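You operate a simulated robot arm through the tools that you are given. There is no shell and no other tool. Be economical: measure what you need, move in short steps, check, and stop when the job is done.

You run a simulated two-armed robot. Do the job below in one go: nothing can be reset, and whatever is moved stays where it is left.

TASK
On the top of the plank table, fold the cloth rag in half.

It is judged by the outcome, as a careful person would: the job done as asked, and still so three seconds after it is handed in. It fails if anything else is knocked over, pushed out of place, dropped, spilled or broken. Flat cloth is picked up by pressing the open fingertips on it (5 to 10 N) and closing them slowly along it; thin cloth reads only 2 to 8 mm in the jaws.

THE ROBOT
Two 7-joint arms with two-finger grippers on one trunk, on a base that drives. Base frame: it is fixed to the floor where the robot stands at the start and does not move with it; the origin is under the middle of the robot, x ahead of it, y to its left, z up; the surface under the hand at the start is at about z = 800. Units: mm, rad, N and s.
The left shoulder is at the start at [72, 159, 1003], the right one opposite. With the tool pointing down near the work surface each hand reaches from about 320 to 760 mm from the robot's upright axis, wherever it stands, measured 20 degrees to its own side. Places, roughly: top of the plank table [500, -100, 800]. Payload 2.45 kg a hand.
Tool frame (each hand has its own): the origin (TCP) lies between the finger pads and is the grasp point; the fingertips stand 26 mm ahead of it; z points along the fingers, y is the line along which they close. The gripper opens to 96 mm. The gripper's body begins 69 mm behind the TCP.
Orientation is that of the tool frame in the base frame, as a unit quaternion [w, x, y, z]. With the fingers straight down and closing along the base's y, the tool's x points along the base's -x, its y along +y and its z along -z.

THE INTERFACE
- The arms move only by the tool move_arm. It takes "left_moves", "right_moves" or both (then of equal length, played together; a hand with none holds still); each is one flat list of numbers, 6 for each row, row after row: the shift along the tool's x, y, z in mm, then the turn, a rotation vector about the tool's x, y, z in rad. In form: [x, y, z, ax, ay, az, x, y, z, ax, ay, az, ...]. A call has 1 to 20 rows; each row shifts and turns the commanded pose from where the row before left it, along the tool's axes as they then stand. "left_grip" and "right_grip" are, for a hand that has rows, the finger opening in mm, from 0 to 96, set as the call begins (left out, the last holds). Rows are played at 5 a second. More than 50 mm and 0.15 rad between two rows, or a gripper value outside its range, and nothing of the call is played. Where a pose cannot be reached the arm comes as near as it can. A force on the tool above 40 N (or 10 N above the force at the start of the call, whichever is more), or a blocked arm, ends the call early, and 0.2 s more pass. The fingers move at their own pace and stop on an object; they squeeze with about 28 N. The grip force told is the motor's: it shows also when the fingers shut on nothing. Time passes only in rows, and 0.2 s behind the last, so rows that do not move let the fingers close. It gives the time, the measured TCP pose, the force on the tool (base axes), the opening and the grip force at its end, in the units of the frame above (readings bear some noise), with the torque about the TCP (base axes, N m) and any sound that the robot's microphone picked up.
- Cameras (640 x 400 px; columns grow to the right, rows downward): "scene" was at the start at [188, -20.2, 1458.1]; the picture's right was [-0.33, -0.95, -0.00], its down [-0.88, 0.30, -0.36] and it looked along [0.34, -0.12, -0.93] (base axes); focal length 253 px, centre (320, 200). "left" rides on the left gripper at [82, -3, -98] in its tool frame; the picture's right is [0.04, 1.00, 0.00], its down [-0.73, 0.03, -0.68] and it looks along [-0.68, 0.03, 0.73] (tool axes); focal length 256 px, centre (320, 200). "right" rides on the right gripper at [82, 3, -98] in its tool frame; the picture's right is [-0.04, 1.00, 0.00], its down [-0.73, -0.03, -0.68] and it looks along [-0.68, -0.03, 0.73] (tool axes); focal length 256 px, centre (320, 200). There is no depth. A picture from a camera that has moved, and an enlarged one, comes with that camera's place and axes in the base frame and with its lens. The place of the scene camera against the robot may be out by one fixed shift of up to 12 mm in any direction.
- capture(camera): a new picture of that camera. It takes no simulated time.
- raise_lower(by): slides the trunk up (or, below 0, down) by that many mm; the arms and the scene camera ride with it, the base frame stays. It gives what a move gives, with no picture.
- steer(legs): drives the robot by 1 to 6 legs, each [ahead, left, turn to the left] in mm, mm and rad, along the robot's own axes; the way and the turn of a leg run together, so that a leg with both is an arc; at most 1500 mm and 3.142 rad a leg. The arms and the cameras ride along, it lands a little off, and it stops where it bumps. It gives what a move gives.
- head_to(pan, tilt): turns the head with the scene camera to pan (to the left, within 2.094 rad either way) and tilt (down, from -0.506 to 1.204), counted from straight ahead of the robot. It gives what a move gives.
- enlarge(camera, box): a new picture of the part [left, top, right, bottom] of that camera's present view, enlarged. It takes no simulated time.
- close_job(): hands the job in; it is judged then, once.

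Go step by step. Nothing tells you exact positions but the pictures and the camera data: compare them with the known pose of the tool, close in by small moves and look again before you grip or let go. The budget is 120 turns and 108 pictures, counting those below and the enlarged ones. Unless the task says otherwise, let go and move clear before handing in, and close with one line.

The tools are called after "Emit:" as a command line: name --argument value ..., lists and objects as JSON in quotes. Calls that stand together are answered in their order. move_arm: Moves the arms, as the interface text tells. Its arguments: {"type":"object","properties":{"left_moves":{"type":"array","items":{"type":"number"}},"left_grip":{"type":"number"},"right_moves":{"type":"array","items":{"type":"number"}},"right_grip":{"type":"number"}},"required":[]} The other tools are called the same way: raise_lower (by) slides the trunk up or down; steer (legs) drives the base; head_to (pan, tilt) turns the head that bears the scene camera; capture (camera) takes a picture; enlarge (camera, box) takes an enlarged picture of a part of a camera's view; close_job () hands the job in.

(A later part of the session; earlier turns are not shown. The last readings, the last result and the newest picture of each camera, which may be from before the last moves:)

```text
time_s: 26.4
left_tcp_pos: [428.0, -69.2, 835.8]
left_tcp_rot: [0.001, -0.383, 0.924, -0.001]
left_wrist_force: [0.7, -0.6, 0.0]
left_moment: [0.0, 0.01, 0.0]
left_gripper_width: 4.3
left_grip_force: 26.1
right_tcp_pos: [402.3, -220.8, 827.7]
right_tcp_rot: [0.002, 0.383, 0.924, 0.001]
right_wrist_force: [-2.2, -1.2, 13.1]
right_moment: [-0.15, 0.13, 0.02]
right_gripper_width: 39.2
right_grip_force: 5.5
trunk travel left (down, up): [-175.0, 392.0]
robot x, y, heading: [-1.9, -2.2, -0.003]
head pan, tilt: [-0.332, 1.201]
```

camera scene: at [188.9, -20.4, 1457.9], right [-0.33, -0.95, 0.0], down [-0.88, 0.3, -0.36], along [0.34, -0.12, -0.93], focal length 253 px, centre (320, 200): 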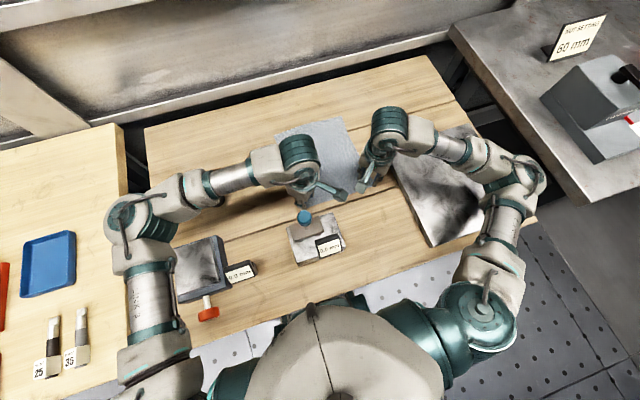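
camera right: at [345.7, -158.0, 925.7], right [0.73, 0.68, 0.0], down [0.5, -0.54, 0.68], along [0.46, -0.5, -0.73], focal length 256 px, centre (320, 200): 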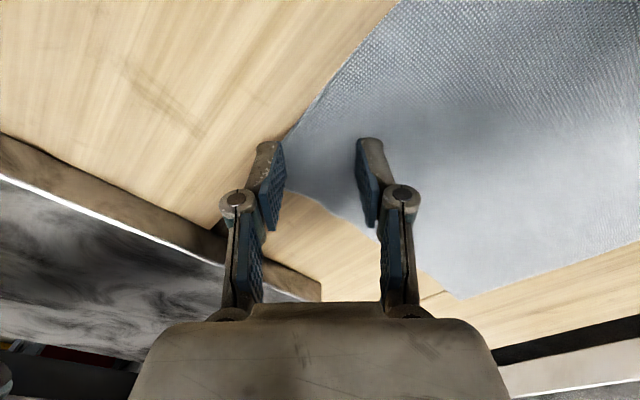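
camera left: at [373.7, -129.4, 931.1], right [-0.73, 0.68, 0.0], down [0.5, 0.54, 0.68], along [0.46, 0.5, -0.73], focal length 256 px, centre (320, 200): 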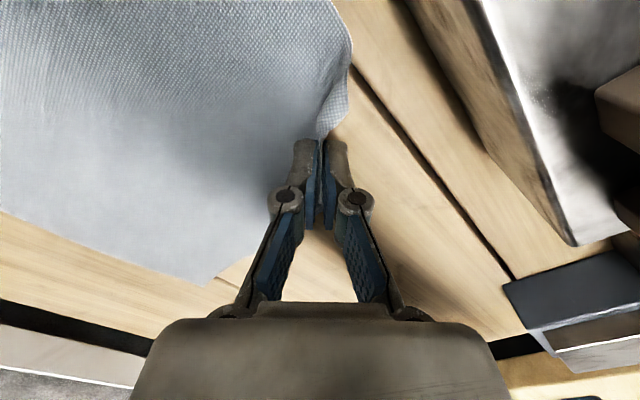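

13 N of contact. Closing slowly in steps.

Emit:
move_arm --right_moves '[0, 0, -0.2, 0, 0, 0]' --right_grip 35

Emit:
move_arm --right_moves '[0, 0, 0, 0, 0, 0]' --right_grip 30

Emit:
move_arm --right_moves '[0, 0, 0, 0, 0, 0]' --right_grip 25

Emit:
move_arm --right_moves '[0, 0, 0, 0, 0, 0]' --right_grip 20

Emit:
capture --camera "right"

```text
time_s: 26.8
left_tcp_pos: [429.0, -69.2, 835.0]
left_tcp_rot: [0.001, -0.383, 0.924, 0.0]
left_wrist_force: [-0.2, 0.2, 0.3]
left_moment: [0.02, 0.02, -0.02]
left_gripper_width: 3.8
left_grip_force: 24.5
right_tcp_pos: [401.8, -219.7, 826.9]
right_tcp_rot: [0.003, 0.383, 0.924, 0.001]
right_wrist_force: [0.9, -0.5, 7.4]
right_moment: [-0.12, 0.03, 0.03]
right_gripper_width: 35.0
right_grip_force: 0.0
trunk travel left (down, up): [-175.0, 392.0]
robot x, y, heading: [2.2, -0.7, 0.004]
head pan, tilt: [-0.332, 1.201]
```

```text
time_s: 27.2
left_tcp_pos: [428.4, -67.8, 834.8]
left_tcp_rot: [0.001, -0.383, 0.924, -0.001]
left_wrist_force: [0.1, 0.0, -1.0]
left_moment: [-0.01, -0.03, -0.01]
left_gripper_width: 4.3
left_grip_force: 26.3
right_tcp_pos: [401.9, -220.6, 826.8]
right_tcp_rot: [0.0, 0.383, 0.924, 0.0]
right_wrist_force: [-0.4, 0.4, 9.0]
right_moment: [0.03, -0.08, -0.01]
right_gripper_width: 30.6
right_grip_force: 0.0
trunk travel left (down, up): [-175.0, 392.0]
robot x, y, heading: [2.5, -1.4, 0.001]
head pan, tilt: [-0.332, 1.201]
```

```text
time_s: 27.6
left_tcp_pos: [429.5, -67.6, 834.6]
left_tcp_rot: [0.001, -0.383, 0.924, -0.001]
left_wrist_force: [0.3, 2.1, 0.0]
left_moment: [-0.04, -0.11, -0.01]
left_gripper_width: 3.0
left_grip_force: 34.6
right_tcp_pos: [402.1, -219.7, 827.3]
right_tcp_rot: [0.002, 0.382, 0.924, -0.001]
right_wrist_force: [0.2, 0.1, 10.0]
right_moment: [0.0, -0.04, -0.02]
right_gripper_width: 25.3
right_grip_force: 0.1
trunk travel left (down, up): [-175.0, 392.0]
robot x, y, heading: [0.8, 2.5, -0.0]
head pan, tilt: [-0.332, 1.201]
```

```text
time_s: 28.0
left_tcp_pos: [428.9, -68.4, 835.1]
left_tcp_rot: [0.002, -0.383, 0.924, -0.002]
left_wrist_force: [0.4, -0.4, -1.7]
left_moment: [0.02, -0.01, 0.02]
left_gripper_width: 4.3
left_grip_force: 31.8
right_tcp_pos: [401.9, -219.9, 826.8]
right_tcp_rot: [0.001, 0.383, 0.924, 0.001]
right_wrist_force: [0.1, -0.3, 11.6]
right_moment: [0.02, -0.01, 0.02]
right_gripper_width: 20.4
right_grip_force: 0.1
trunk travel left (down, up): [-175.0, 392.0]
robot x, y, heading: [-0.3, 0.3, -0.001]
head pan, tilt: [-0.332, 1.201]
```

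```text
77 pictures are left
camera right: at [346.0, -158.5, 924.4], right [0.73, 0.68, 0.0], down [0.5, -0.54, 0.68], along [0.46, -0.5, -0.73], focal length 256 px, centre (320, 200)
```

right: 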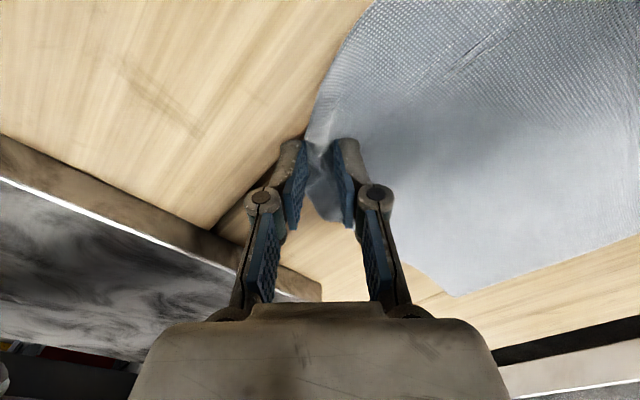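

The rag is gathering well. Finishing the close.

Emit:
move_arm --right_moves '[0, 0, 0, 0, 0, 0]' --right_grip 15

Emit:
move_arm --right_moves '[0, 0, 0, 0, 0, 0]' --right_grip 10

Emit:
move_arm --right_moves '[0, 0, 0, 0, 0, 0]' --right_grip 5

Emit:
move_arm --right_moves '[0, 0, 0, 0, 0, 0, 0, 0, 0, 0, 0, 0, 0, 0, 0, 0, 0, 0]' --right_grip 0

Emit:
move_arm --right_moves '[0, 0, -3, 0, 0, 0, 0, 0, -7, 0, 0, 0, 0, 0, -10, 0, 0, 0]'

Emit:
capture --camera "right"

```text
time_s: 28.4
left_tcp_pos: [429.2, -68.3, 835.2]
left_tcp_rot: [0.002, -0.382, 0.924, -0.002]
left_wrist_force: [-0.6, -0.7, -0.7]
left_moment: [-0.03, 0.0, 0.03]
left_gripper_width: 3.8
left_grip_force: 28.0
right_tcp_pos: [401.4, -219.5, 826.7]
right_tcp_rot: [0.002, 0.382, 0.924, 0.0]
right_wrist_force: [0.7, 0.0, 11.5]
right_moment: [0.02, -0.05, 0.01]
right_gripper_width: 14.4
right_grip_force: 0.1
trunk travel left (down, up): [-175.0, 392.0]
robot x, y, heading: [-1.8, 0.8, -0.002]
head pan, tilt: [-0.332, 1.201]
```

```text
time_s: 28.8
left_tcp_pos: [429.2, -68.0, 834.0]
left_tcp_rot: [0.002, -0.383, 0.924, -0.002]
left_wrist_force: [-0.2, 1.6, 2.0]
left_moment: [0.04, -0.02, -0.02]
left_gripper_width: 3.1
left_grip_force: 35.3
right_tcp_pos: [401.3, -220.1, 827.3]
right_tcp_rot: [0.002, 0.382, 0.924, 0.0]
right_wrist_force: [1.0, 0.4, 10.3]
right_moment: [0.01, -0.04, 0.01]
right_gripper_width: 9.0
right_grip_force: 0.1
trunk travel left (down, up): [-175.0, 392.0]
robot x, y, heading: [-1.5, -3.3, 0.001]
head pan, tilt: [-0.332, 1.201]
```

```text
time_s: 29.2
left_tcp_pos: [428.5, -67.7, 834.2]
left_tcp_rot: [0.001, -0.382, 0.924, -0.001]
left_wrist_force: [-0.2, -0.2, -1.4]
left_moment: [0.02, -0.02, 0.01]
left_gripper_width: 4.8
left_grip_force: 32.5
right_tcp_pos: [401.9, -220.7, 826.3]
right_tcp_rot: [0.002, 0.383, 0.924, 0.0]
right_wrist_force: [0.1, 1.4, 7.9]
right_moment: [0.02, 0.01, -0.01]
right_gripper_width: 4.2
right_grip_force: 0.0
trunk travel left (down, up): [-175.0, 392.0]
robot x, y, heading: [-1.7, -0.8, 0.001]
head pan, tilt: [-0.332, 1.201]
```

```text
time_s: 30.0
left_tcp_pos: [429.6, -69.3, 835.9]
left_tcp_rot: [0.0, -0.383, 0.924, 0.0]
left_wrist_force: [1.8, -1.8, 1.9]
left_moment: [0.26, 0.35, 0.01]
left_gripper_width: 2.0
left_grip_force: 32.3
right_tcp_pos: [401.1, -220.4, 827.1]
right_tcp_rot: [0.0, 0.382, 0.924, 0.001]
right_wrist_force: [1.2, -0.5, 6.4]
right_moment: [-0.01, -0.05, 0.01]
right_gripper_width: 0.3
right_grip_force: 26.0
trunk travel left (down, up): [-175.0, 392.0]
robot x, y, heading: [0.3, -1.8, -0.002]
head pan, tilt: [-0.332, 1.201]
```

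```text
time_s: 30.8
left_tcp_pos: [429.2, -68.8, 835.8]
left_tcp_rot: [0.001, -0.383, 0.924, 0.0]
left_wrist_force: [0.6, 0.8, 1.5]
left_moment: [-0.03, -0.02, -0.02]
left_gripper_width: 0.0
left_grip_force: 24.5
right_tcp_pos: [401.1, -219.1, 846.7]
right_tcp_rot: [0.001, 0.383, 0.924, 0.0]
right_wrist_force: [0.0, 0.9, -2.1]
right_moment: [0.0, 0.0, 0.02]
right_gripper_width: 4.6
right_grip_force: 36.9
trunk travel left (down, up): [-175.0, 392.0]
robot x, y, heading: [1.7, -2.7, 0.002]
head pan, tilt: [-0.332, 1.201]
```

```text
76 pictures are left
camera right: at [345.8, -156.9, 944.1], right [0.73, 0.68, 0.0], down [0.5, -0.54, 0.68], along [0.46, -0.5, -0.73], focal length 256 px, centre (320, 200)
```

right: 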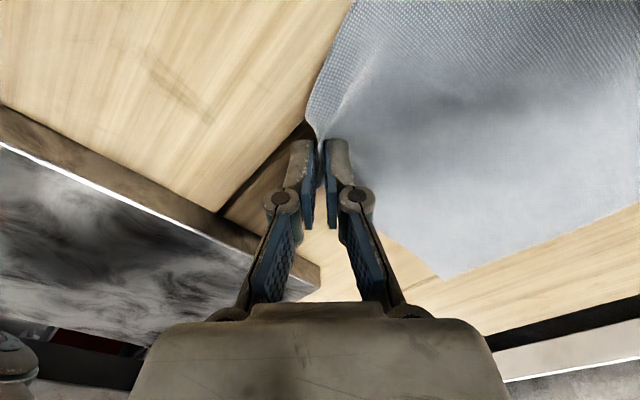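

The right appears to hold. The left reads 0, so I'll lift both and check.

Emit:
move_arm --left_moves '[0, 0, -10, 0, 0, 0, 0, 0, -10, 0, 0, 0, 0, 0, -10, 0, 0, 0, 0, 0, 0, 0, 0, 0]' --right_moves '[0, 0, -10, 0, 0, 0, 0, 0, -10, 0, 0, 0, 0, 0, 0, 0, 0, 0, 0, 0, 0, 0, 0, 0]'

Emit:
capture --camera "left"

Emit:
capture --camera "right"

Emit:
enlarge --camera "scene" --box '[260, 100, 420, 220]'

```text
time_s: 31.8
left_tcp_pos: [429.4, -67.1, 863.4]
left_tcp_rot: [0.001, -0.383, 0.924, -0.001]
left_wrist_force: [0.0, -0.7, -2.6]
left_moment: [0.04, -0.02, 0.01]
left_gripper_width: 4.0
left_grip_force: 24.1
right_tcp_pos: [400.8, -219.8, 865.1]
right_tcp_rot: [0.001, 0.383, 0.924, 0.0]
right_wrist_force: [0.4, 0.4, -0.3]
right_moment: [0.02, -0.01, 0.03]
right_gripper_width: 4.9
right_grip_force: 24.8
trunk travel left (down, up): [-175.0, 392.0]
robot x, y, heading: [-3.6, -0.8, 0.001]
head pan, tilt: [-0.332, 1.201]
```

```text
75 pictures are left
camera left: at [372.6, -128.9, 960.6], right [-0.73, 0.68, 0.0], down [0.5, 0.54, 0.68], along [0.46, 0.5, -0.73], focal length 256 px, centre (320, 200)
```

left: 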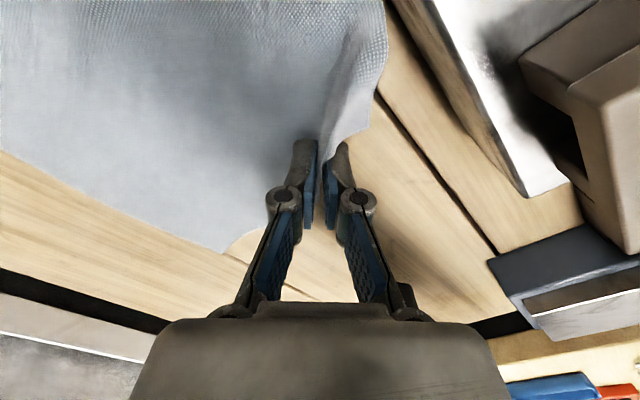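

```text
74 pictures are left
camera right: at [345.9, -157.4, 962.9], right [0.73, 0.68, 0.0], down [0.5, -0.54, 0.68], along [0.46, -0.5, -0.73], focal length 256 px, centre (320, 200)
```

right: 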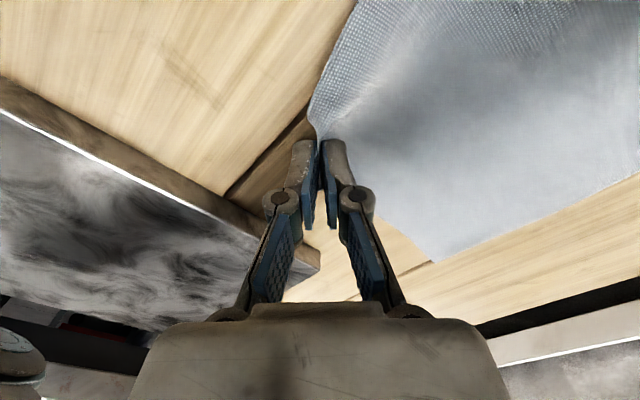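

```text
3.33 times, centred on (340, 160) of scene
camera zoom: at [188.5, -20.1, 1458.0], right [-0.33, -0.95, 0.0], down [-0.88, 0.3, -0.36], along [0.34, -0.12, -0.93], focal length 844 px, centre (253, 333)
```

zoom: 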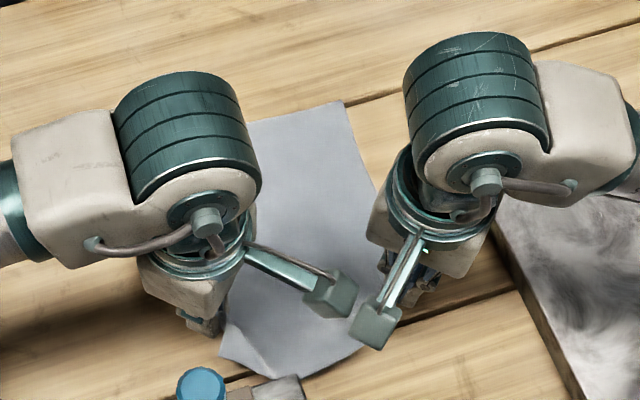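

Both hands hold the rag; it has slid to about x 365–611. I'll lift and carry the near edge forward along an arc, stopping midway to check.

Emit:
move_arm --left_moves '[-3, -2, -13, 0, 0, 0, -3, -2, -13, 0, 0, 0, -3, -2, -12, 0, 0, 0, 0, 0, -12, 0, 0, 0, -10.6, -10.6, -4, 0, 0, 0, -10.6, -10.6, -4, 0, 0, 0]' --right_moves '[-8, 5, -13, 0, 0, 0, -8, 6, -13, 0, 0, 0, -8, 6, -12, 0, 0, 0, -9, 5, -12, 0, 0, 0, -10.6, 10.6, -4, 0, 0, 0, -10.6, 10.6, -4, 0, 0, 0]'

Emit:
capture --camera "scene"

Emit:
capture --camera "left"

Emit:
capture --camera "right"

```text
time_s: 32.7
left_tcp_pos: [440.6, -60.7, 910.0]
left_tcp_rot: [0.005, -0.389, 0.921, -0.003]
left_wrist_force: [0.3, 0.8, -1.6]
left_moment: [-0.01, 0.02, 0.02]
left_gripper_width: 3.8
left_grip_force: 35.4
right_tcp_pos: [426.4, -222.9, 910.8]
right_tcp_rot: [0.004, 0.376, 0.927, -0.001]
right_wrist_force: [-1.0, -1.4, 1.9]
right_moment: [0.0, 0.03, 0.0]
right_gripper_width: 2.6
right_grip_force: 33.4
trunk travel left (down, up): [-175.0, 392.0]
robot x, y, heading: [0.0, -0.3, -0.001]
head pan, tilt: [-0.332, 1.201]
stopped in row 4 (left hand): the force on the tool passed its limit at 44 N (the readings are from after the stop); the commanded pose is now the measured one
```

```text
72 pictures are left
camera scene: at [187.8, -19.9, 1458.2], right [-0.33, -0.95, 0.0], down [-0.88, 0.3, -0.36], along [0.34, -0.12, -0.93], focal length 253 px, centre (320, 200)
```

scene: 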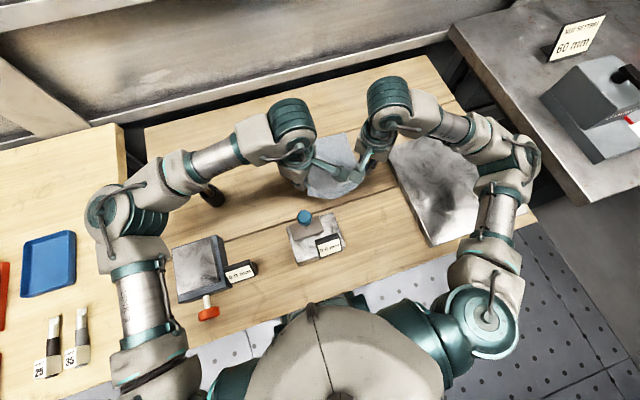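

```text
71 pictures are left
camera left: at [383.6, -123.1, 1006.4], right [-0.75, 0.67, -0.01], down [0.48, 0.55, 0.68], along [0.46, 0.51, -0.73], focal length 256 px, centre (320, 200)
```

left: 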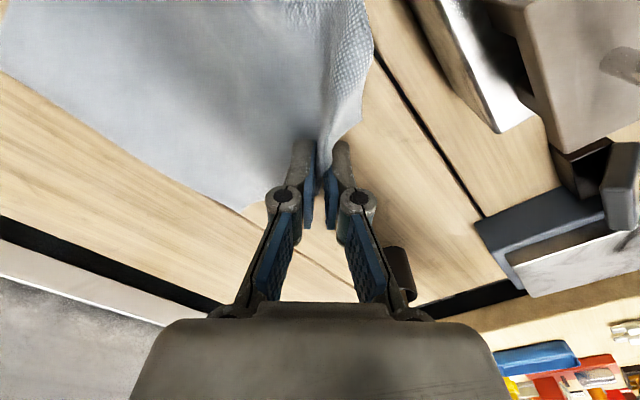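

```text
70 pictures are left
camera right: at [370.0, -162.1, 1008.9], right [0.72, 0.69, 0.0], down [0.5, -0.53, 0.68], along [0.47, -0.49, -0.73], focal length 256 px, centre (320, 200)
```

right: 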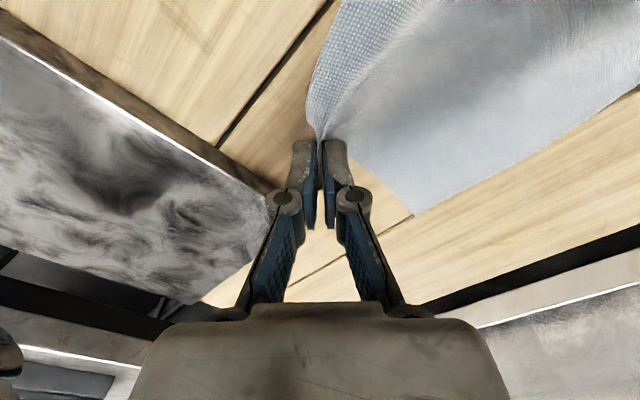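

The two wrist cameras bumped each other because both point inward. I'll turn the right hand back to straight, which swings its camera away, and leave the left yawed.

Emit:
move_arm --right_moves '[0, 0, 0, 0, 0, -0.15, 0, 0, 0, 0, 0, -0.15, 0, 0, 0, 0, 0, -0.15, 0, 0, 0, 0, 0, -0.15, 0, 0, 0, 0, 0, -0.15, 0, 0, 0, 0, 0, -0.023]'

Emit:
capture --camera "right"

Emit:
enlarge --camera "scene" --box '[160, 80, 480, 280]'

```text
time_s: 34.1
left_tcp_pos: [439.9, -61.4, 910.0]
left_tcp_rot: [0.005, -0.389, 0.921, -0.002]
left_wrist_force: [1.4, -1.0, -1.8]
left_moment: [0.09, 0.04, 0.03]
left_gripper_width: 4.1
left_grip_force: 36.0
right_tcp_pos: [427.9, -223.7, 911.6]
right_tcp_rot: [0.002, -0.001, 1.0, -0.001]
right_wrist_force: [-0.1, 0.2, 0.1]
right_moment: [-0.04, -0.01, 0.0]
right_gripper_width: 4.9
right_grip_force: 25.0
trunk travel left (down, up): [-175.0, 392.0]
robot x, y, heading: [-2.4, -1.2, -0.001]
head pan, tilt: [-0.332, 1.201]
```

```text
69 pictures are left
camera right: at [345.9, -218.2, 1009.1], right [0.04, 1.0, 0.0], down [0.73, -0.02, 0.68], along [0.68, -0.03, -0.73], focal length 256 px, centre (320, 200)
```

right: 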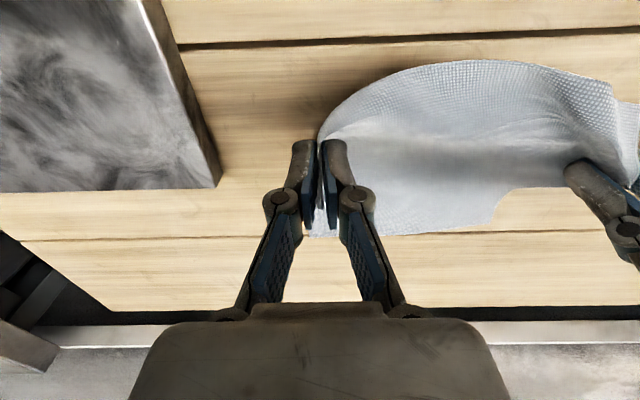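

```text
2.00 times, centred on (320, 180) of scene
camera zoom: at [188.5, -20.2, 1458.0], right [-0.33, -0.95, 0.0], down [-0.88, 0.3, -0.36], along [0.34, -0.12, -0.93], focal length 506 px, centre (320, 240)
```

zoom: 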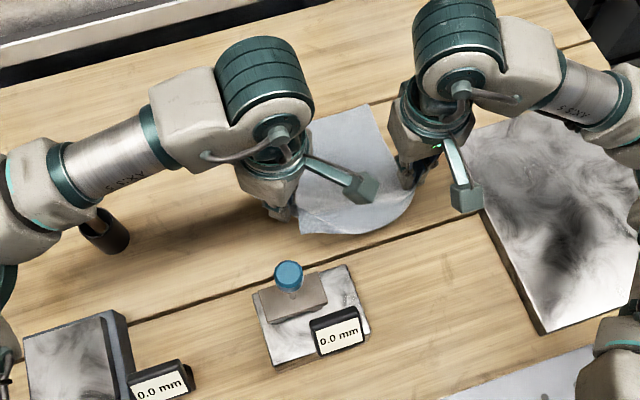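

Both corners are held with the edge hanging between. Continuing the arc forward.

Emit:
move_arm --left_moves '[-12.3, -8.8, -6, 0, 0, 0, -12.3, -8.8, -6, 0, 0, 0, -16, -12, -3, 0, 0, 0, -16, -12, 0, 0, 0, 0]' --right_moves '[-21, 0, -6, 0, 0, 0, -21, 0, -6, 0, 0, 0, -20, 2, -3, 0, 0, 0, -20, 2, 0, 0, 0, 0]'

Emit:
capture --camera "scene"

Emit:
capture --camera "right"

Emit:
capture --camera "left"

```text
time_s: 35.1
left_tcp_pos: [509.4, -49.7, 923.0]
left_tcp_rot: [0.004, -0.388, 0.922, -0.002]
left_wrist_force: [0.3, 0.1, 1.3]
left_moment: [-0.03, 0.02, 0.02]
left_gripper_width: 0.7
left_grip_force: 27.5
right_tcp_pos: [512.1, -217.2, 927.2]
right_tcp_rot: [0.0, 0.0, 1.0, -0.002]
right_wrist_force: [0.1, -1.3, 0.9]
right_moment: [0.03, 0.01, 0.01]
right_gripper_width: 1.7
right_grip_force: 29.8
trunk travel left (down, up): [-175.0, 392.0]
robot x, y, heading: [-2.7, 0.5, -0.005]
head pan, tilt: [-0.332, 1.201]
```

```text
67 pictures are left
camera scene: at [190.6, -19.5, 1457.7], right [-0.33, -0.95, 0.0], down [-0.88, 0.3, -0.36], along [0.34, -0.12, -0.93], focal length 253 px, centre (320, 200)
```

scene: 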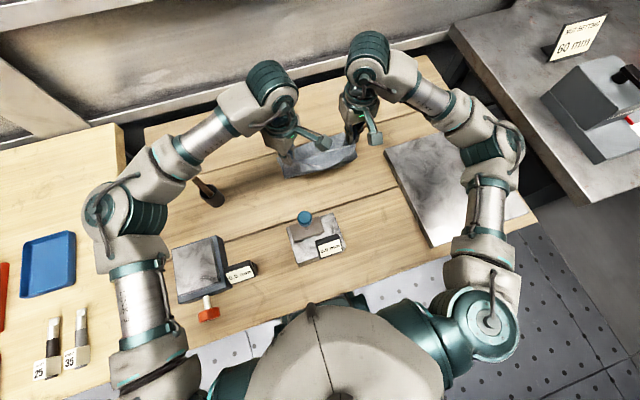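

```text
66 pictures are left
camera right: at [430.7, -212.8, 1024.6], right [0.04, 1.0, 0.0], down [0.73, -0.03, 0.68], along [0.68, -0.03, -0.73], focal length 256 px, centre (320, 200)
```

right: 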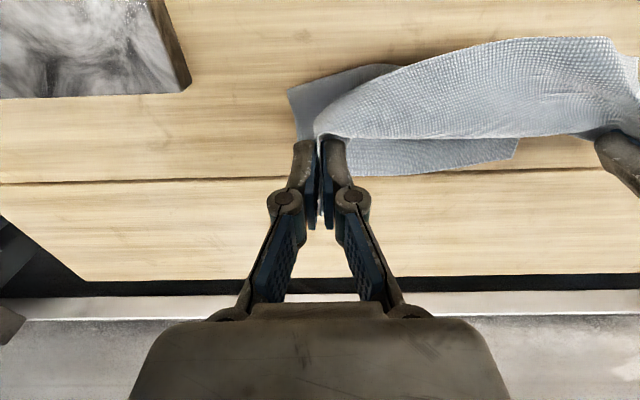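

```text
65 pictures are left
camera left: at [453.7, -112.0, 1018.9], right [-0.74, 0.67, -0.01], down [0.48, 0.55, 0.68], along [0.46, 0.51, -0.73], focal length 256 px, centre (320, 200)
```

left: 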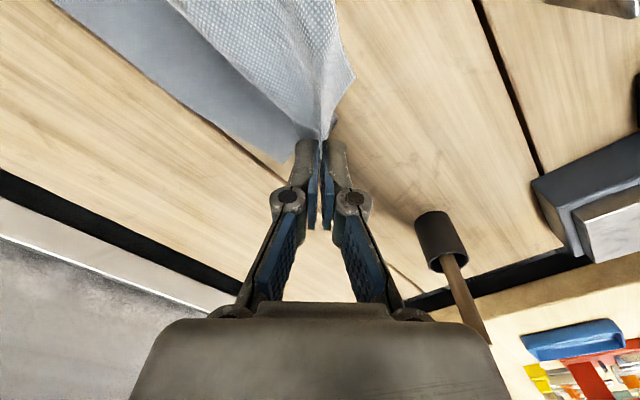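

The fold is forming over the resting half, whose far edge stays at x about 580–604. I'm carrying on over and down, slightly past the edge and then back so the corner tabs lie outward.

Emit:
move_arm --left_moves '[-10.6, -10.6, 12, 0, 0, 0, -10.6, -10.6, 13, 0, 0, 0, -11.3, -11.3, 16, 0, 0, 0, -11.3, -11.3, 16, 0, 0, 0, 2.1, 4.9, 14, 0, 0, 0]' --right_moves '[-20, 1, 14, 0, 0, 0, -20, 1, 14, 0, 0, 0, -20, 1, 17, 0, 0, 0, -20, 1, 17, 0, 0, 0, 5, 0, 14, 0, 0, 0]'

Emit:
capture --camera "scene"

Emit:
capture --camera "right"

Emit:
capture --camera "left"

```text
time_s: 36.3
left_tcp_pos: [566.1, -46.4, 855.3]
left_tcp_rot: [0.005, -0.39, 0.921, -0.003]
left_wrist_force: [0.0, 0.1, -1.5]
left_moment: [0.0, 0.0, 0.0]
left_gripper_width: 2.5
left_grip_force: 25.5
right_tcp_pos: [585.6, -215.5, 851.8]
right_tcp_rot: [0.002, -0.001, 1.0, -0.002]
right_wrist_force: [-0.8, 0.0, 1.9]
right_moment: [0.04, -0.04, -0.01]
right_gripper_width: 1.9
right_grip_force: 30.8
trunk travel left (down, up): [-175.0, 392.0]
robot x, y, heading: [-0.0, -1.0, -0.003]
head pan, tilt: [-0.332, 1.201]
```

```text
64 pictures are left
camera scene: at [189.4, -19.9, 1458.0], right [-0.33, -0.95, 0.0], down [-0.88, 0.3, -0.36], along [0.34, -0.12, -0.93], focal length 253 px, centre (320, 200)
```

scene: 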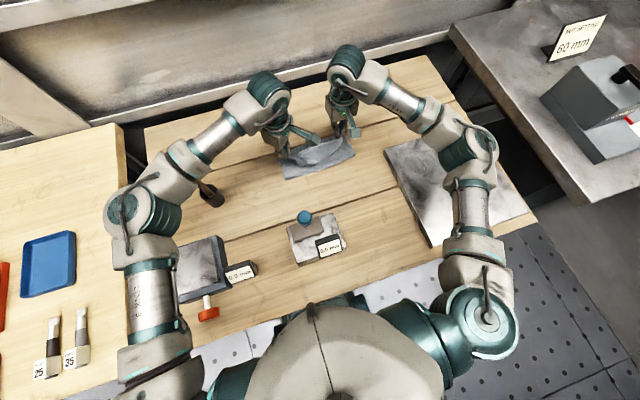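

```text
63 pictures are left
camera right: at [503.6, -210.1, 948.9], right [0.04, 1.0, 0.0], down [0.73, -0.03, 0.68], along [0.68, -0.03, -0.73], focal length 256 px, centre (320, 200)
```

right: 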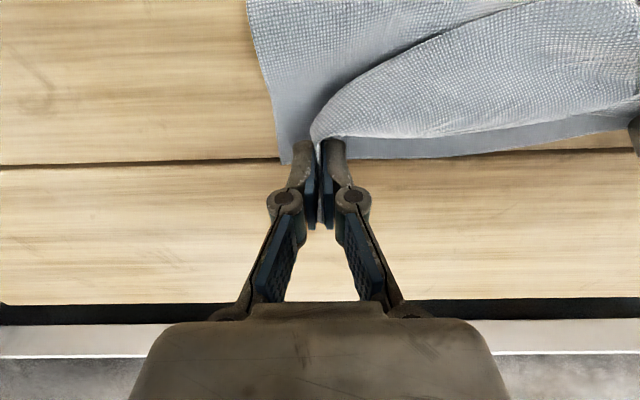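

```text
62 pictures are left
camera left: at [510.8, -109.1, 952.3], right [-0.74, 0.67, -0.01], down [0.48, 0.55, 0.68], along [0.46, 0.51, -0.73], focal length 256 px, centre (320, 200)
```

left: 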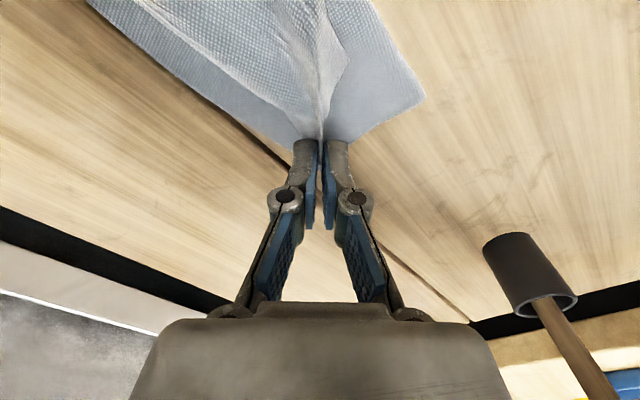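

The fold lies well over the bottom half. I'll lower the last bit while spreading the hands slightly outward.

Emit:
move_arm --left_moves '[-2.5, 2.5, 8, 0, 0, 0, -2.5, 2.5, 8, 0, 0, 0, -1, 1, 4, 0, 0, 0, 0, 0, 0, 0, 0, 0]' --right_moves '[-3, -4, 8, 0, 0, 0, -2, -4, 8, 0, 0, 0, 0, -3, 2, 0, 0, 0, 0, 0, 0, 0, 0, 0]'

Emit:
capture --camera "right"

Emit:
capture --camera "left"

Emit:
enlarge --camera "scene" --box '[160, 80, 400, 230]'

```text
time_s: 37.3
left_tcp_pos: [567.4, -37.0, 835.4]
left_tcp_rot: [0.005, -0.39, 0.921, -0.002]
left_wrist_force: [0.1, -1.3, 0.9]
left_moment: [0.01, -0.02, 0.0]
left_gripper_width: 0.2
left_grip_force: 27.1
right_tcp_pos: [590.4, -225.9, 832.8]
right_tcp_rot: [0.002, -0.001, 1.0, -0.002]
right_wrist_force: [0.1, 1.9, -0.2]
right_moment: [0.0, 0.0, -0.01]
right_gripper_width: 4.3
right_grip_force: 33.5
trunk travel left (down, up): [-175.0, 392.0]
robot x, y, heading: [0.3, -0.8, -0.003]
head pan, tilt: [-0.332, 1.201]
```

```text
61 pictures are left
camera right: at [507.6, -219.9, 930.1], right [0.04, 1.0, 0.0], down [0.73, -0.03, 0.68], along [0.68, -0.03, -0.73], focal length 256 px, centre (320, 200)
```

right: 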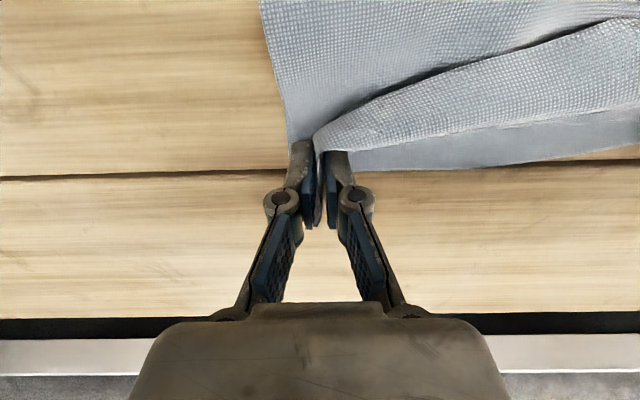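

```text
60 pictures are left
camera left: at [512.3, -99.3, 931.2], right [-0.74, 0.67, -0.01], down [0.48, 0.55, 0.68], along [0.46, 0.51, -0.73], focal length 256 px, centre (320, 200)
```

left: 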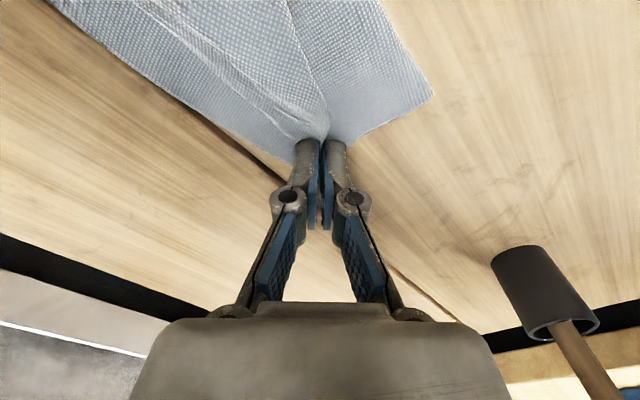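

```text
2.67 times, centred on (280, 155) of scene
camera zoom: at [189.9, -19.6, 1457.8], right [-0.33, -0.95, 0.0], down [-0.88, 0.3, -0.36], along [0.34, -0.12, -0.93], focal length 675 px, centre (427, 320)
```

zoom: 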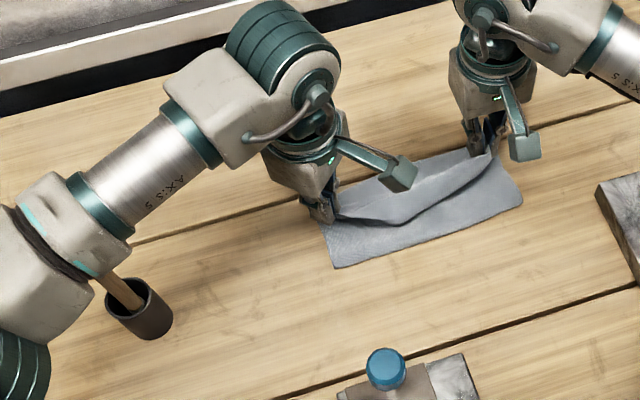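

The edge has landed, but the fold line was dragged forward to about x 510 and the slack shows as an overhanging ridge. While still holding, I'll back up and over to relay the bottom half flat, then redo the descent on a tighter arc.

Emit:
move_arm --left_moves '[0, 0, -20, 0, 0, 0, 13.7, 13.7, -15, 0, 0, 0, 13.7, 13.7, -15, 0, 0, 0, 13.7, 13.7, -15, 0, 0, 0, 13.7, 13.7, -5, 0, 0, 0, 13.7, 13.7, 0, 0, 0, 0, 0, 0, 0, 0, 0, 0, 0, 0, 0, 0, 0, 0]' --right_moves '[0, 0, -20, 0, 0, 0, 21, 1, -15, 0, 0, 0, 21, 1, -15, 0, 0, 0, 21, 1, -15, 0, 0, 0, 21, 1, -5, 0, 0, 0, 21, 1, 0, 0, 0, 0, 0, 0, 0, 0, 0, 0, 0, 0, 0, 0, 0, 0]'

Emit:
capture --camera "right"

Emit:
enlarge --camera "scene" --box '[160, 80, 400, 230]'

```text
time_s: 39.1
left_tcp_pos: [466.9, -38.3, 902.2]
left_tcp_rot: [0.004, -0.39, 0.921, -0.002]
left_wrist_force: [0.1, 0.0, -1.1]
left_moment: [-0.02, -0.02, -0.01]
left_gripper_width: 0.2
left_grip_force: 25.1
right_tcp_pos: [485.0, -220.2, 899.6]
right_tcp_rot: [0.002, 0.0, 1.0, -0.002]
right_wrist_force: [-0.3, 0.2, 3.3]
right_moment: [0.03, -0.01, 0.03]
right_gripper_width: 0.0
right_grip_force: 24.7
trunk travel left (down, up): [-175.0, 392.0]
robot x, y, heading: [1.2, 4.7, -0.002]
head pan, tilt: [-0.332, 1.201]
```

```text
58 pictures are left
camera right: at [402.6, -215.4, 997.4], right [0.04, 1.0, 0.0], down [0.73, -0.03, 0.68], along [0.68, -0.03, -0.73], focal length 256 px, centre (320, 200)
```

right: 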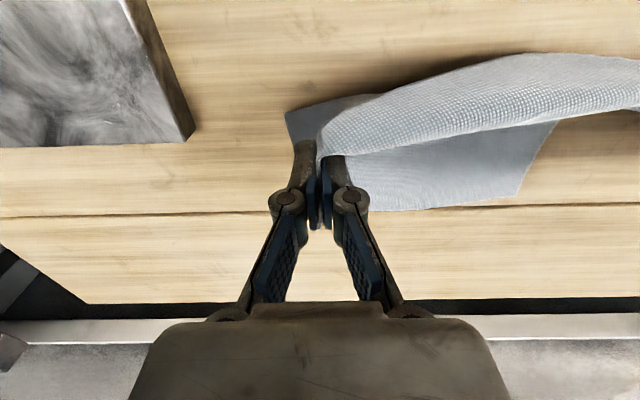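

```text
2.67 times, centred on (280, 155) of scene
camera zoom: at [188.7, -19.7, 1458.0], right [-0.33, -0.95, 0.0], down [-0.88, 0.3, -0.36], along [0.34, -0.12, -0.93], focal length 675 px, centre (427, 320)
```

zoom: 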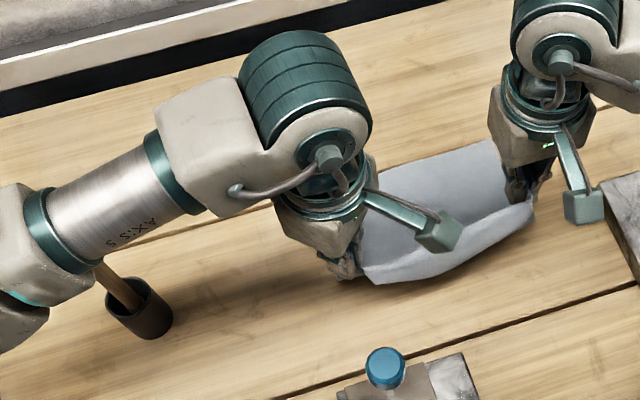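

Both still hold, and the bottom half has relaid to x about 488. I'm going a bit further back and lower, then forward on a low, slack arc.

Emit:
move_arm --left_moves '[7, 7, 15, 0, 0, 0, 6, 6, 10, 0, 0, 0, 0, 0, 0, 0, 0, 0, -12.7, -12.7, 0, 0, 0, 0, -12.7, -12.7, 0, 0, 0, 0, -12.7, -12.7, 0, 0, 0, 0, -12.7, -12.7, 0, 0, 0, 0, -12.7, -12.7, 5, 0, 0, 0, -8.5, -8.5, 12, 0, 0, 0, -8.5, -8.5, 12, 0, 0, 0, 0, 0, 0, 0, 0, 0]' --right_moves '[10, 0, 15, 0, 0, 0, 8, 0, 10, 0, 0, 0, 0, 0, 0, 0, 0, 0, -18, -1, 0, 0, 0, 0, -18, -1, 0, 0, 0, 0, -18, -1, 0, 0, 0, 0, -18, -1, 0, 0, 0, 0, -18, -1, 3, 0, 0, 0, -12, 0, 11, 0, 0, 0, -12, 0, 12, 0, 0, 0, 0, 0, 0, 0, 0, 0]'

Emit:
capture --camera "right"

Emit:
capture --camera "left"

Emit:
enlarge --camera "scene" --box '[160, 80, 400, 230]'

```text
time_s: 41.5
left_tcp_pos: [562.4, -39.3, 849.7]
left_tcp_rot: [0.005, -0.389, 0.921, -0.003]
left_wrist_force: [1.0, -0.9, 0.9]
left_moment: [0.0, 0.0, 0.07]
left_gripper_width: 0.3
left_grip_force: 25.7
right_tcp_pos: [579.6, -226.6, 854.0]
right_tcp_rot: [0.002, -0.001, 1.0, -0.002]
right_wrist_force: [-1.0, 1.3, -0.7]
right_moment: [0.02, 0.02, 0.05]
right_gripper_width: 4.0
right_grip_force: 31.4
trunk travel left (down, up): [-175.0, 392.0]
robot x, y, heading: [-1.4, 0.4, 0.001]
head pan, tilt: [-0.332, 1.201]
```

```text
56 pictures are left
camera right: at [498.0, -220.2, 951.2], right [0.04, 1.0, 0.0], down [0.73, -0.03, 0.68], along [0.68, -0.03, -0.73], focal length 256 px, centre (320, 200)
```

right: 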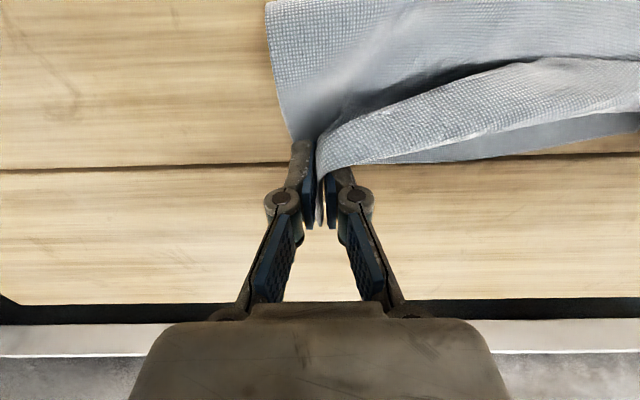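

```text
55 pictures are left
camera left: at [508.3, -101.4, 946.4], right [-0.74, 0.67, -0.01], down [0.48, 0.55, 0.68], along [0.46, 0.51, -0.73], focal length 256 px, centre (320, 200)
```

left: 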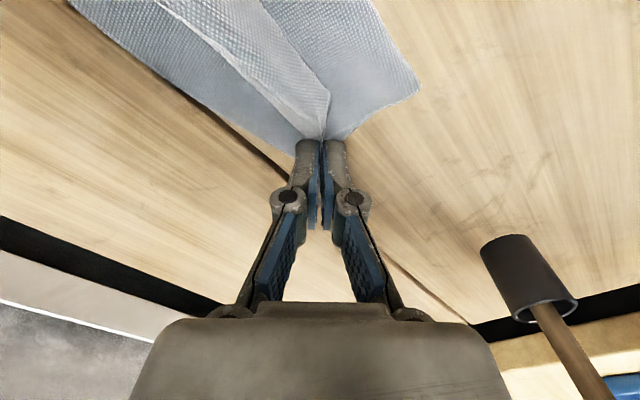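

```text
2.67 times, centred on (280, 155) of scene
camera zoom: at [189.2, -19.8, 1458.0], right [-0.33, -0.95, 0.0], down [-0.88, 0.3, -0.36], along [0.34, -0.12, -0.93], focal length 675 px, centre (427, 320)
```

zoom: 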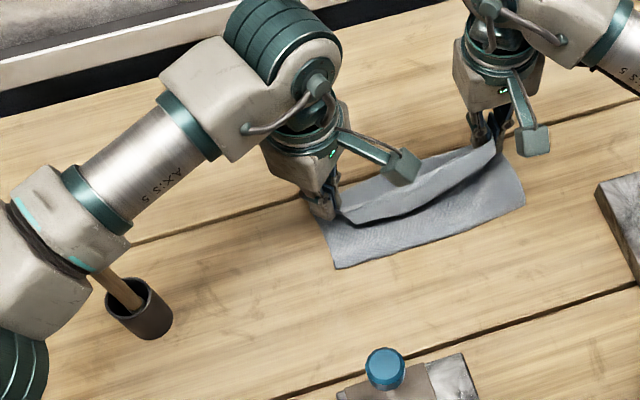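

Now I see it: the shaded strip is the free hem, tabbed back robot-side because the hands were not turned. I'll lift a bit and yaw the hands (left +90°, right −45°) so the corner tabs point to the far outer corners.

Emit:
move_arm --left_moves '[14, 14, -25, 0, 0, 0, 14, 14, -25, 0, 0, 0, 0, 0, 0, 0, 0, 0.15, 0, 0, 0, 0, 0, 0.15, 0, 0, 0, 0, 0, 0.15, 0, 0, 0, 0, 0, 0.15, 0, 0, 0, 0, 0, 0.15, 0, 0, 0, 0, 0, 0.15, 0, 0, 0, 0, 0, 0.15, 0, 0, 0, 0, 0, 0.15, 0, 0, 0, 0, 0, 0.15, 0, 0, 0, 0, 0, 0.15, 0, 0, 0, 0, 0, 0.1]' --right_moves '[20, 0, -25, 0, 0, 0, 20, 0, -25, 0, 0, 0, 0, 0, 0, 0, 0, 0, 0, 0, 0, 0, 0, 0, 0, 0, 0, 0, 0, 0, 0, 0, 0, 0, 0, 0, 0, 0, 0, 0, 0, 0, 0, 0, 0, 0, 0, -0.15, 0, 0, 0, 0, 0, -0.15, 0, 0, 0, 0, 0, -0.15, 0, 0, 0, 0, 0, -0.15, 0, 0, 0, 0, 0, -0.15, 0, 0, 0, 0, 0, -0.035]'

Emit:
capture --camera "scene"

Emit:
capture --camera "right"

Emit:
capture --camera "left"

```text
time_s: 44.3
left_tcp_pos: [525.3, -40.6, 901.0]
left_tcp_rot: [0.008, 0.391, 0.92, -0.001]
left_wrist_force: [3.0, -34.4, 0.9]
left_moment: [-0.83, -0.03, 0.63]
left_gripper_width: 0.0
left_grip_force: 27.8
right_tcp_pos: [541.1, -223.9, 900.9]
right_tcp_rot: [0.002, -0.385, 0.923, 0.0]
right_wrist_force: [-2.4, 34.6, -1.7]
right_moment: [0.86, 0.07, -0.68]
right_gripper_width: 2.7
right_grip_force: 30.2
trunk travel left (down, up): [-175.0, 392.0]
robot x, y, heading: [2.5, 0.4, -0.001]
head pan, tilt: [-0.332, 1.201]
```

```text
53 pictures are left
camera scene: at [189.7, -19.8, 1457.9], right [-0.33, -0.95, 0.0], down [-0.88, 0.3, -0.36], along [0.34, -0.12, -0.93], focal length 253 px, centre (320, 200)
```

scene: 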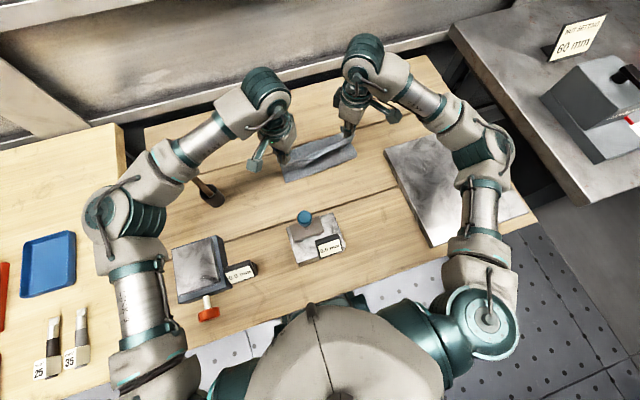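

```text
52 pictures are left
camera right: at [480.9, -278.9, 999.4], right [-0.68, 0.73, 0.0], down [0.53, 0.5, 0.68], along [0.5, 0.46, -0.73], focal length 256 px, centre (320, 200)
```

right: 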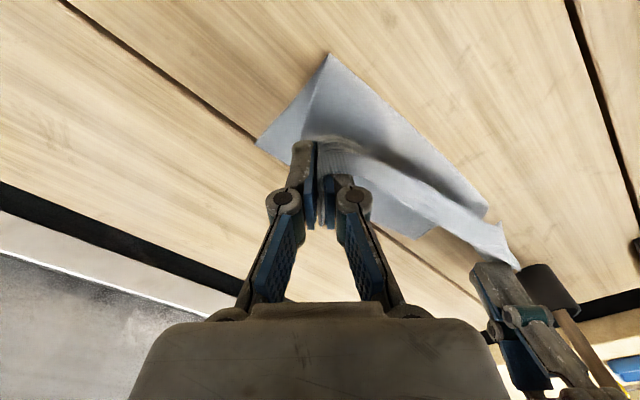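

```text
51 pictures are left
camera left: at [464.6, 14.8, 996.4], right [0.69, 0.72, 0.0], down [0.52, -0.5, 0.69], along [0.5, -0.47, -0.73], focal length 256 px, centre (320, 200)
```

left: 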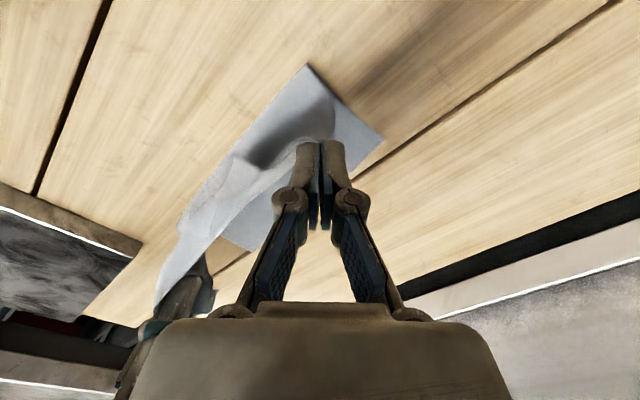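

The cloth went taut between the hands (34 N). I'm easing both inward and looking again.

Emit:
move_arm --left_moves '[-2.1, -2.1, 0, 0, 0, 0, -2.1, -2.1, 0, 0, 0, 0, 0, 0, 0, 0, 0, 0]' --right_moves '[-2.1, 2.1, 0, 0, 0, 0, -2.1, 2.1, 0, 0, 0, 0, 0, 0, 0, 0, 0, 0]'

Emit:
enlarge --camera "scene" --box '[240, 80, 400, 200]'

Emit:
enlarge --camera "left" --box '[100, 40, 420, 290]'

Emit:
enlarge --camera "right" --box '[220, 40, 540, 290]'

```text
time_s: 45.1
left_tcp_pos: [526.5, -44.1, 901.6]
left_tcp_rot: [0.005, 0.388, 0.922, 0.002]
left_wrist_force: [-0.2, -16.4, 0.7]
left_moment: [-0.38, -0.05, 0.26]
left_gripper_width: 0.1
left_grip_force: 28.0
right_tcp_pos: [541.4, -221.1, 901.4]
right_tcp_rot: [0.001, -0.383, 0.924, -0.002]
right_wrist_force: [-2.5, 16.2, -0.4]
right_moment: [0.39, -0.03, -0.33]
right_gripper_width: 2.4
right_grip_force: 27.6
trunk travel left (down, up): [-175.0, 392.0]
robot x, y, heading: [4.0, 0.3, -0.003]
head pan, tilt: [-0.332, 1.201]
```

```text
3.33 times, centred on (320, 140) of scene
camera zoom: at [189.7, -19.8, 1457.9], right [-0.33, -0.95, 0.0], down [-0.88, 0.3, -0.36], along [0.34, -0.12, -0.93], focal length 844 px, centre (320, 400)
```

zoom: 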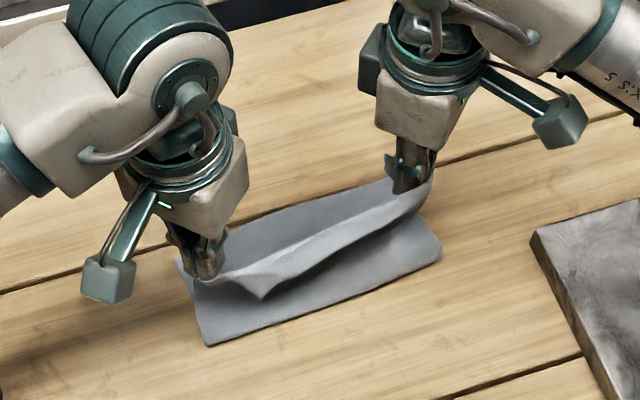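

```text
1.60 times, centred on (260, 165) of left
camera zoom: at [465.5, 10.4, 996.7], right [0.69, 0.73, 0.01], down [0.53, -0.51, 0.68], along [0.5, -0.47, -0.73], focal length 410 px, centre (416, 256)
```

zoom: 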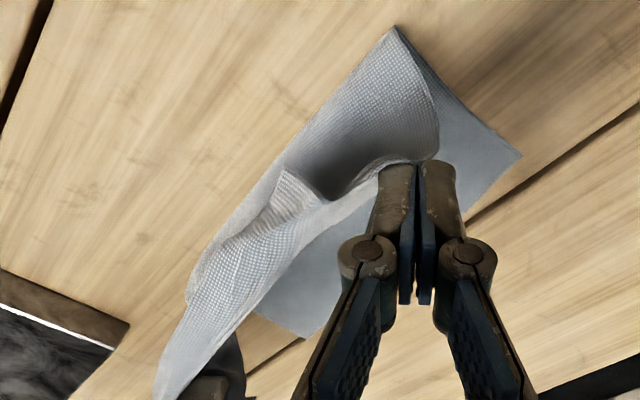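

```text
1.60 times, centred on (380, 165) of right
camera zoom: at [480.4, -274.5, 1000.0], right [-0.68, 0.73, -0.01], down [0.54, 0.5, 0.68], along [0.5, 0.46, -0.73], focal length 410 px, centre (224, 256)
```

zoom: 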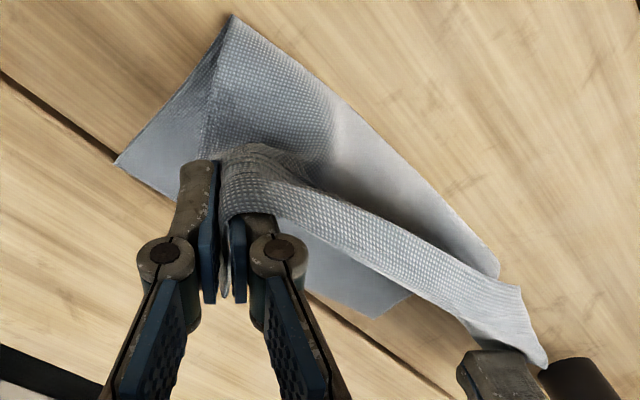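

The strip is the hem beyond the diagonal pinch, folded back on top; that grip can't make a clean fold. I'll straighten the hands, hang the rag clear of the table, and lay it flat again further forward for a regrip right at the edge.

Emit:
move_arm --left_moves '[0, 0, 0, 0, 0, -0.15, 0, 0, 0, 0, 0, -0.15, 0, 0, 0, 0, 0, -0.15, 0, 0, 0, 0, 0, -0.15, 0, 0, 0, 0, 0, -0.15, 0, 0, 0, 0, 0, -0.035, -10.5, -3.4, -25, 0, 0, 0, -10.5, -3.4, -25, 0, 0, 0, -10.5, -3.4, -25, 0, 0, 0, -10.5, -3.4, -25, 0, 0, 0, -10.5, -3.4, -25, 0, 0, 0, -10.5, -3.4, -25, 0, 0, 0, -10.5, -3.4, -25, 0, 0, 0]' --right_moves '[0, 0, 0, 0, 0, 0.15, 0, 0, 0, 0, 0, 0.15, 0, 0, 0, 0, 0, 0.15, 0, 0, 0, 0, 0, 0.15, 0, 0, 0, 0, 0, 0.15, 0, 0, 0, 0, 0, 0.035, -8.4, -2.7, -25, 0, 0, 0, -8.4, -2.7, -25, 0, 0, 0, -8.4, -2.7, -25, 0, 0, 0, -8.4, -2.7, -25, 0, 0, 0, -8.4, -2.7, -25, 0, 0, 0, -8.4, -2.7, -25, 0, 0, 0, -8.4, -2.7, -25, 0, 0, 0]'

Emit:
capture --camera "scene"

Emit:
capture --camera "right"

Emit:
capture --camera "left"

```text
time_s: 47.9
left_tcp_pos: [592.6, -73.9, 1077.7]
left_tcp_rot: [0.007, 0.009, 1.0, 0.002]
left_wrist_force: [-0.4, 0.8, -0.2]
left_moment: [0.02, -0.06, 0.02]
left_gripper_width: 0.0
left_grip_force: 28.0
left hand out of reach, approached as far as the arm can: row 13
right_tcp_pos: [596.9, -242.1, 1077.6]
right_tcp_rot: [0.004, 0.0, 1.0, 0.0]
right_wrist_force: [1.6, -0.5, 4.1]
right_moment: [0.05, 0.0, -0.01]
right_gripper_width: 4.1
right_grip_force: 26.8
trunk travel left (down, up): [-175.0, 392.0]
robot x, y, heading: [2.2, 2.2, 0.002]
head pan, tilt: [-0.332, 1.201]
```

```text
47 pictures are left
camera scene: at [187.0, -22.3, 1458.3], right [-0.33, -0.95, 0.0], down [-0.88, 0.3, -0.36], along [0.34, -0.11, -0.93], focal length 253 px, centre (320, 200)
```

scene: 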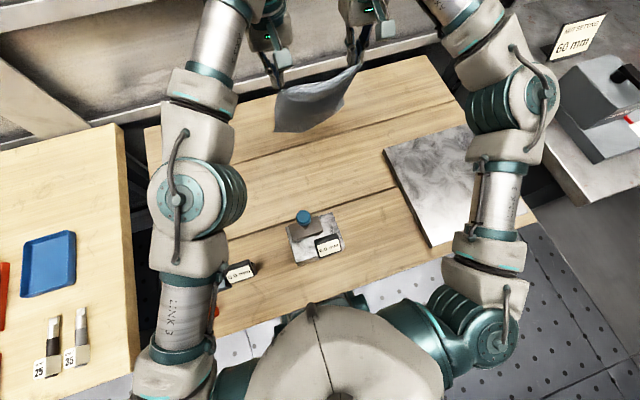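

```text
46 pictures are left
camera right: at [514.1, -236.0, 1175.4], right [0.04, 1.0, 0.0], down [0.73, -0.03, 0.68], along [0.68, -0.03, -0.73], focal length 256 px, centre (320, 200)
```

right: 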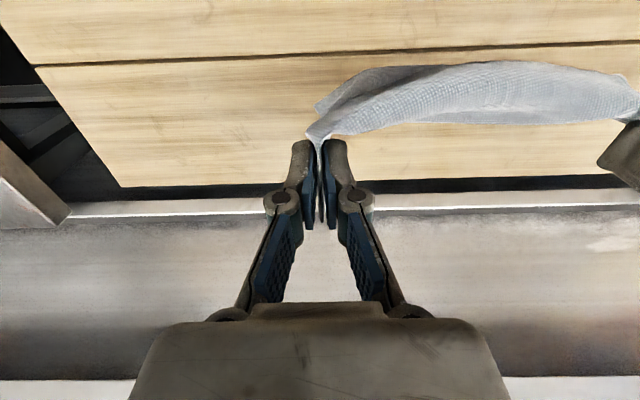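

```text
45 pictures are left
camera left: at [509.2, -76.4, 1172.8], right [-0.02, 1.0, 0.0], down [0.73, 0.01, 0.69], along [0.69, 0.02, -0.73], focal length 256 px, centre (320, 200)
```

left: 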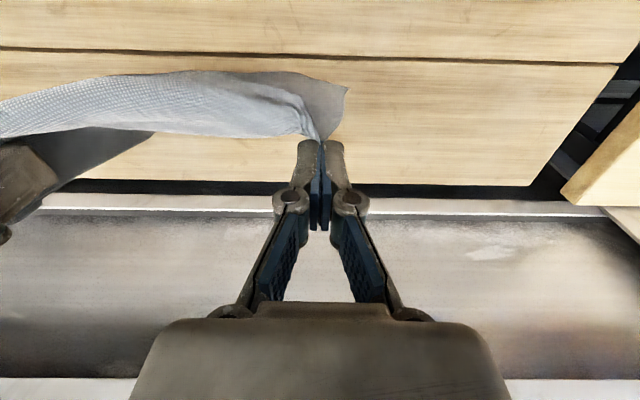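

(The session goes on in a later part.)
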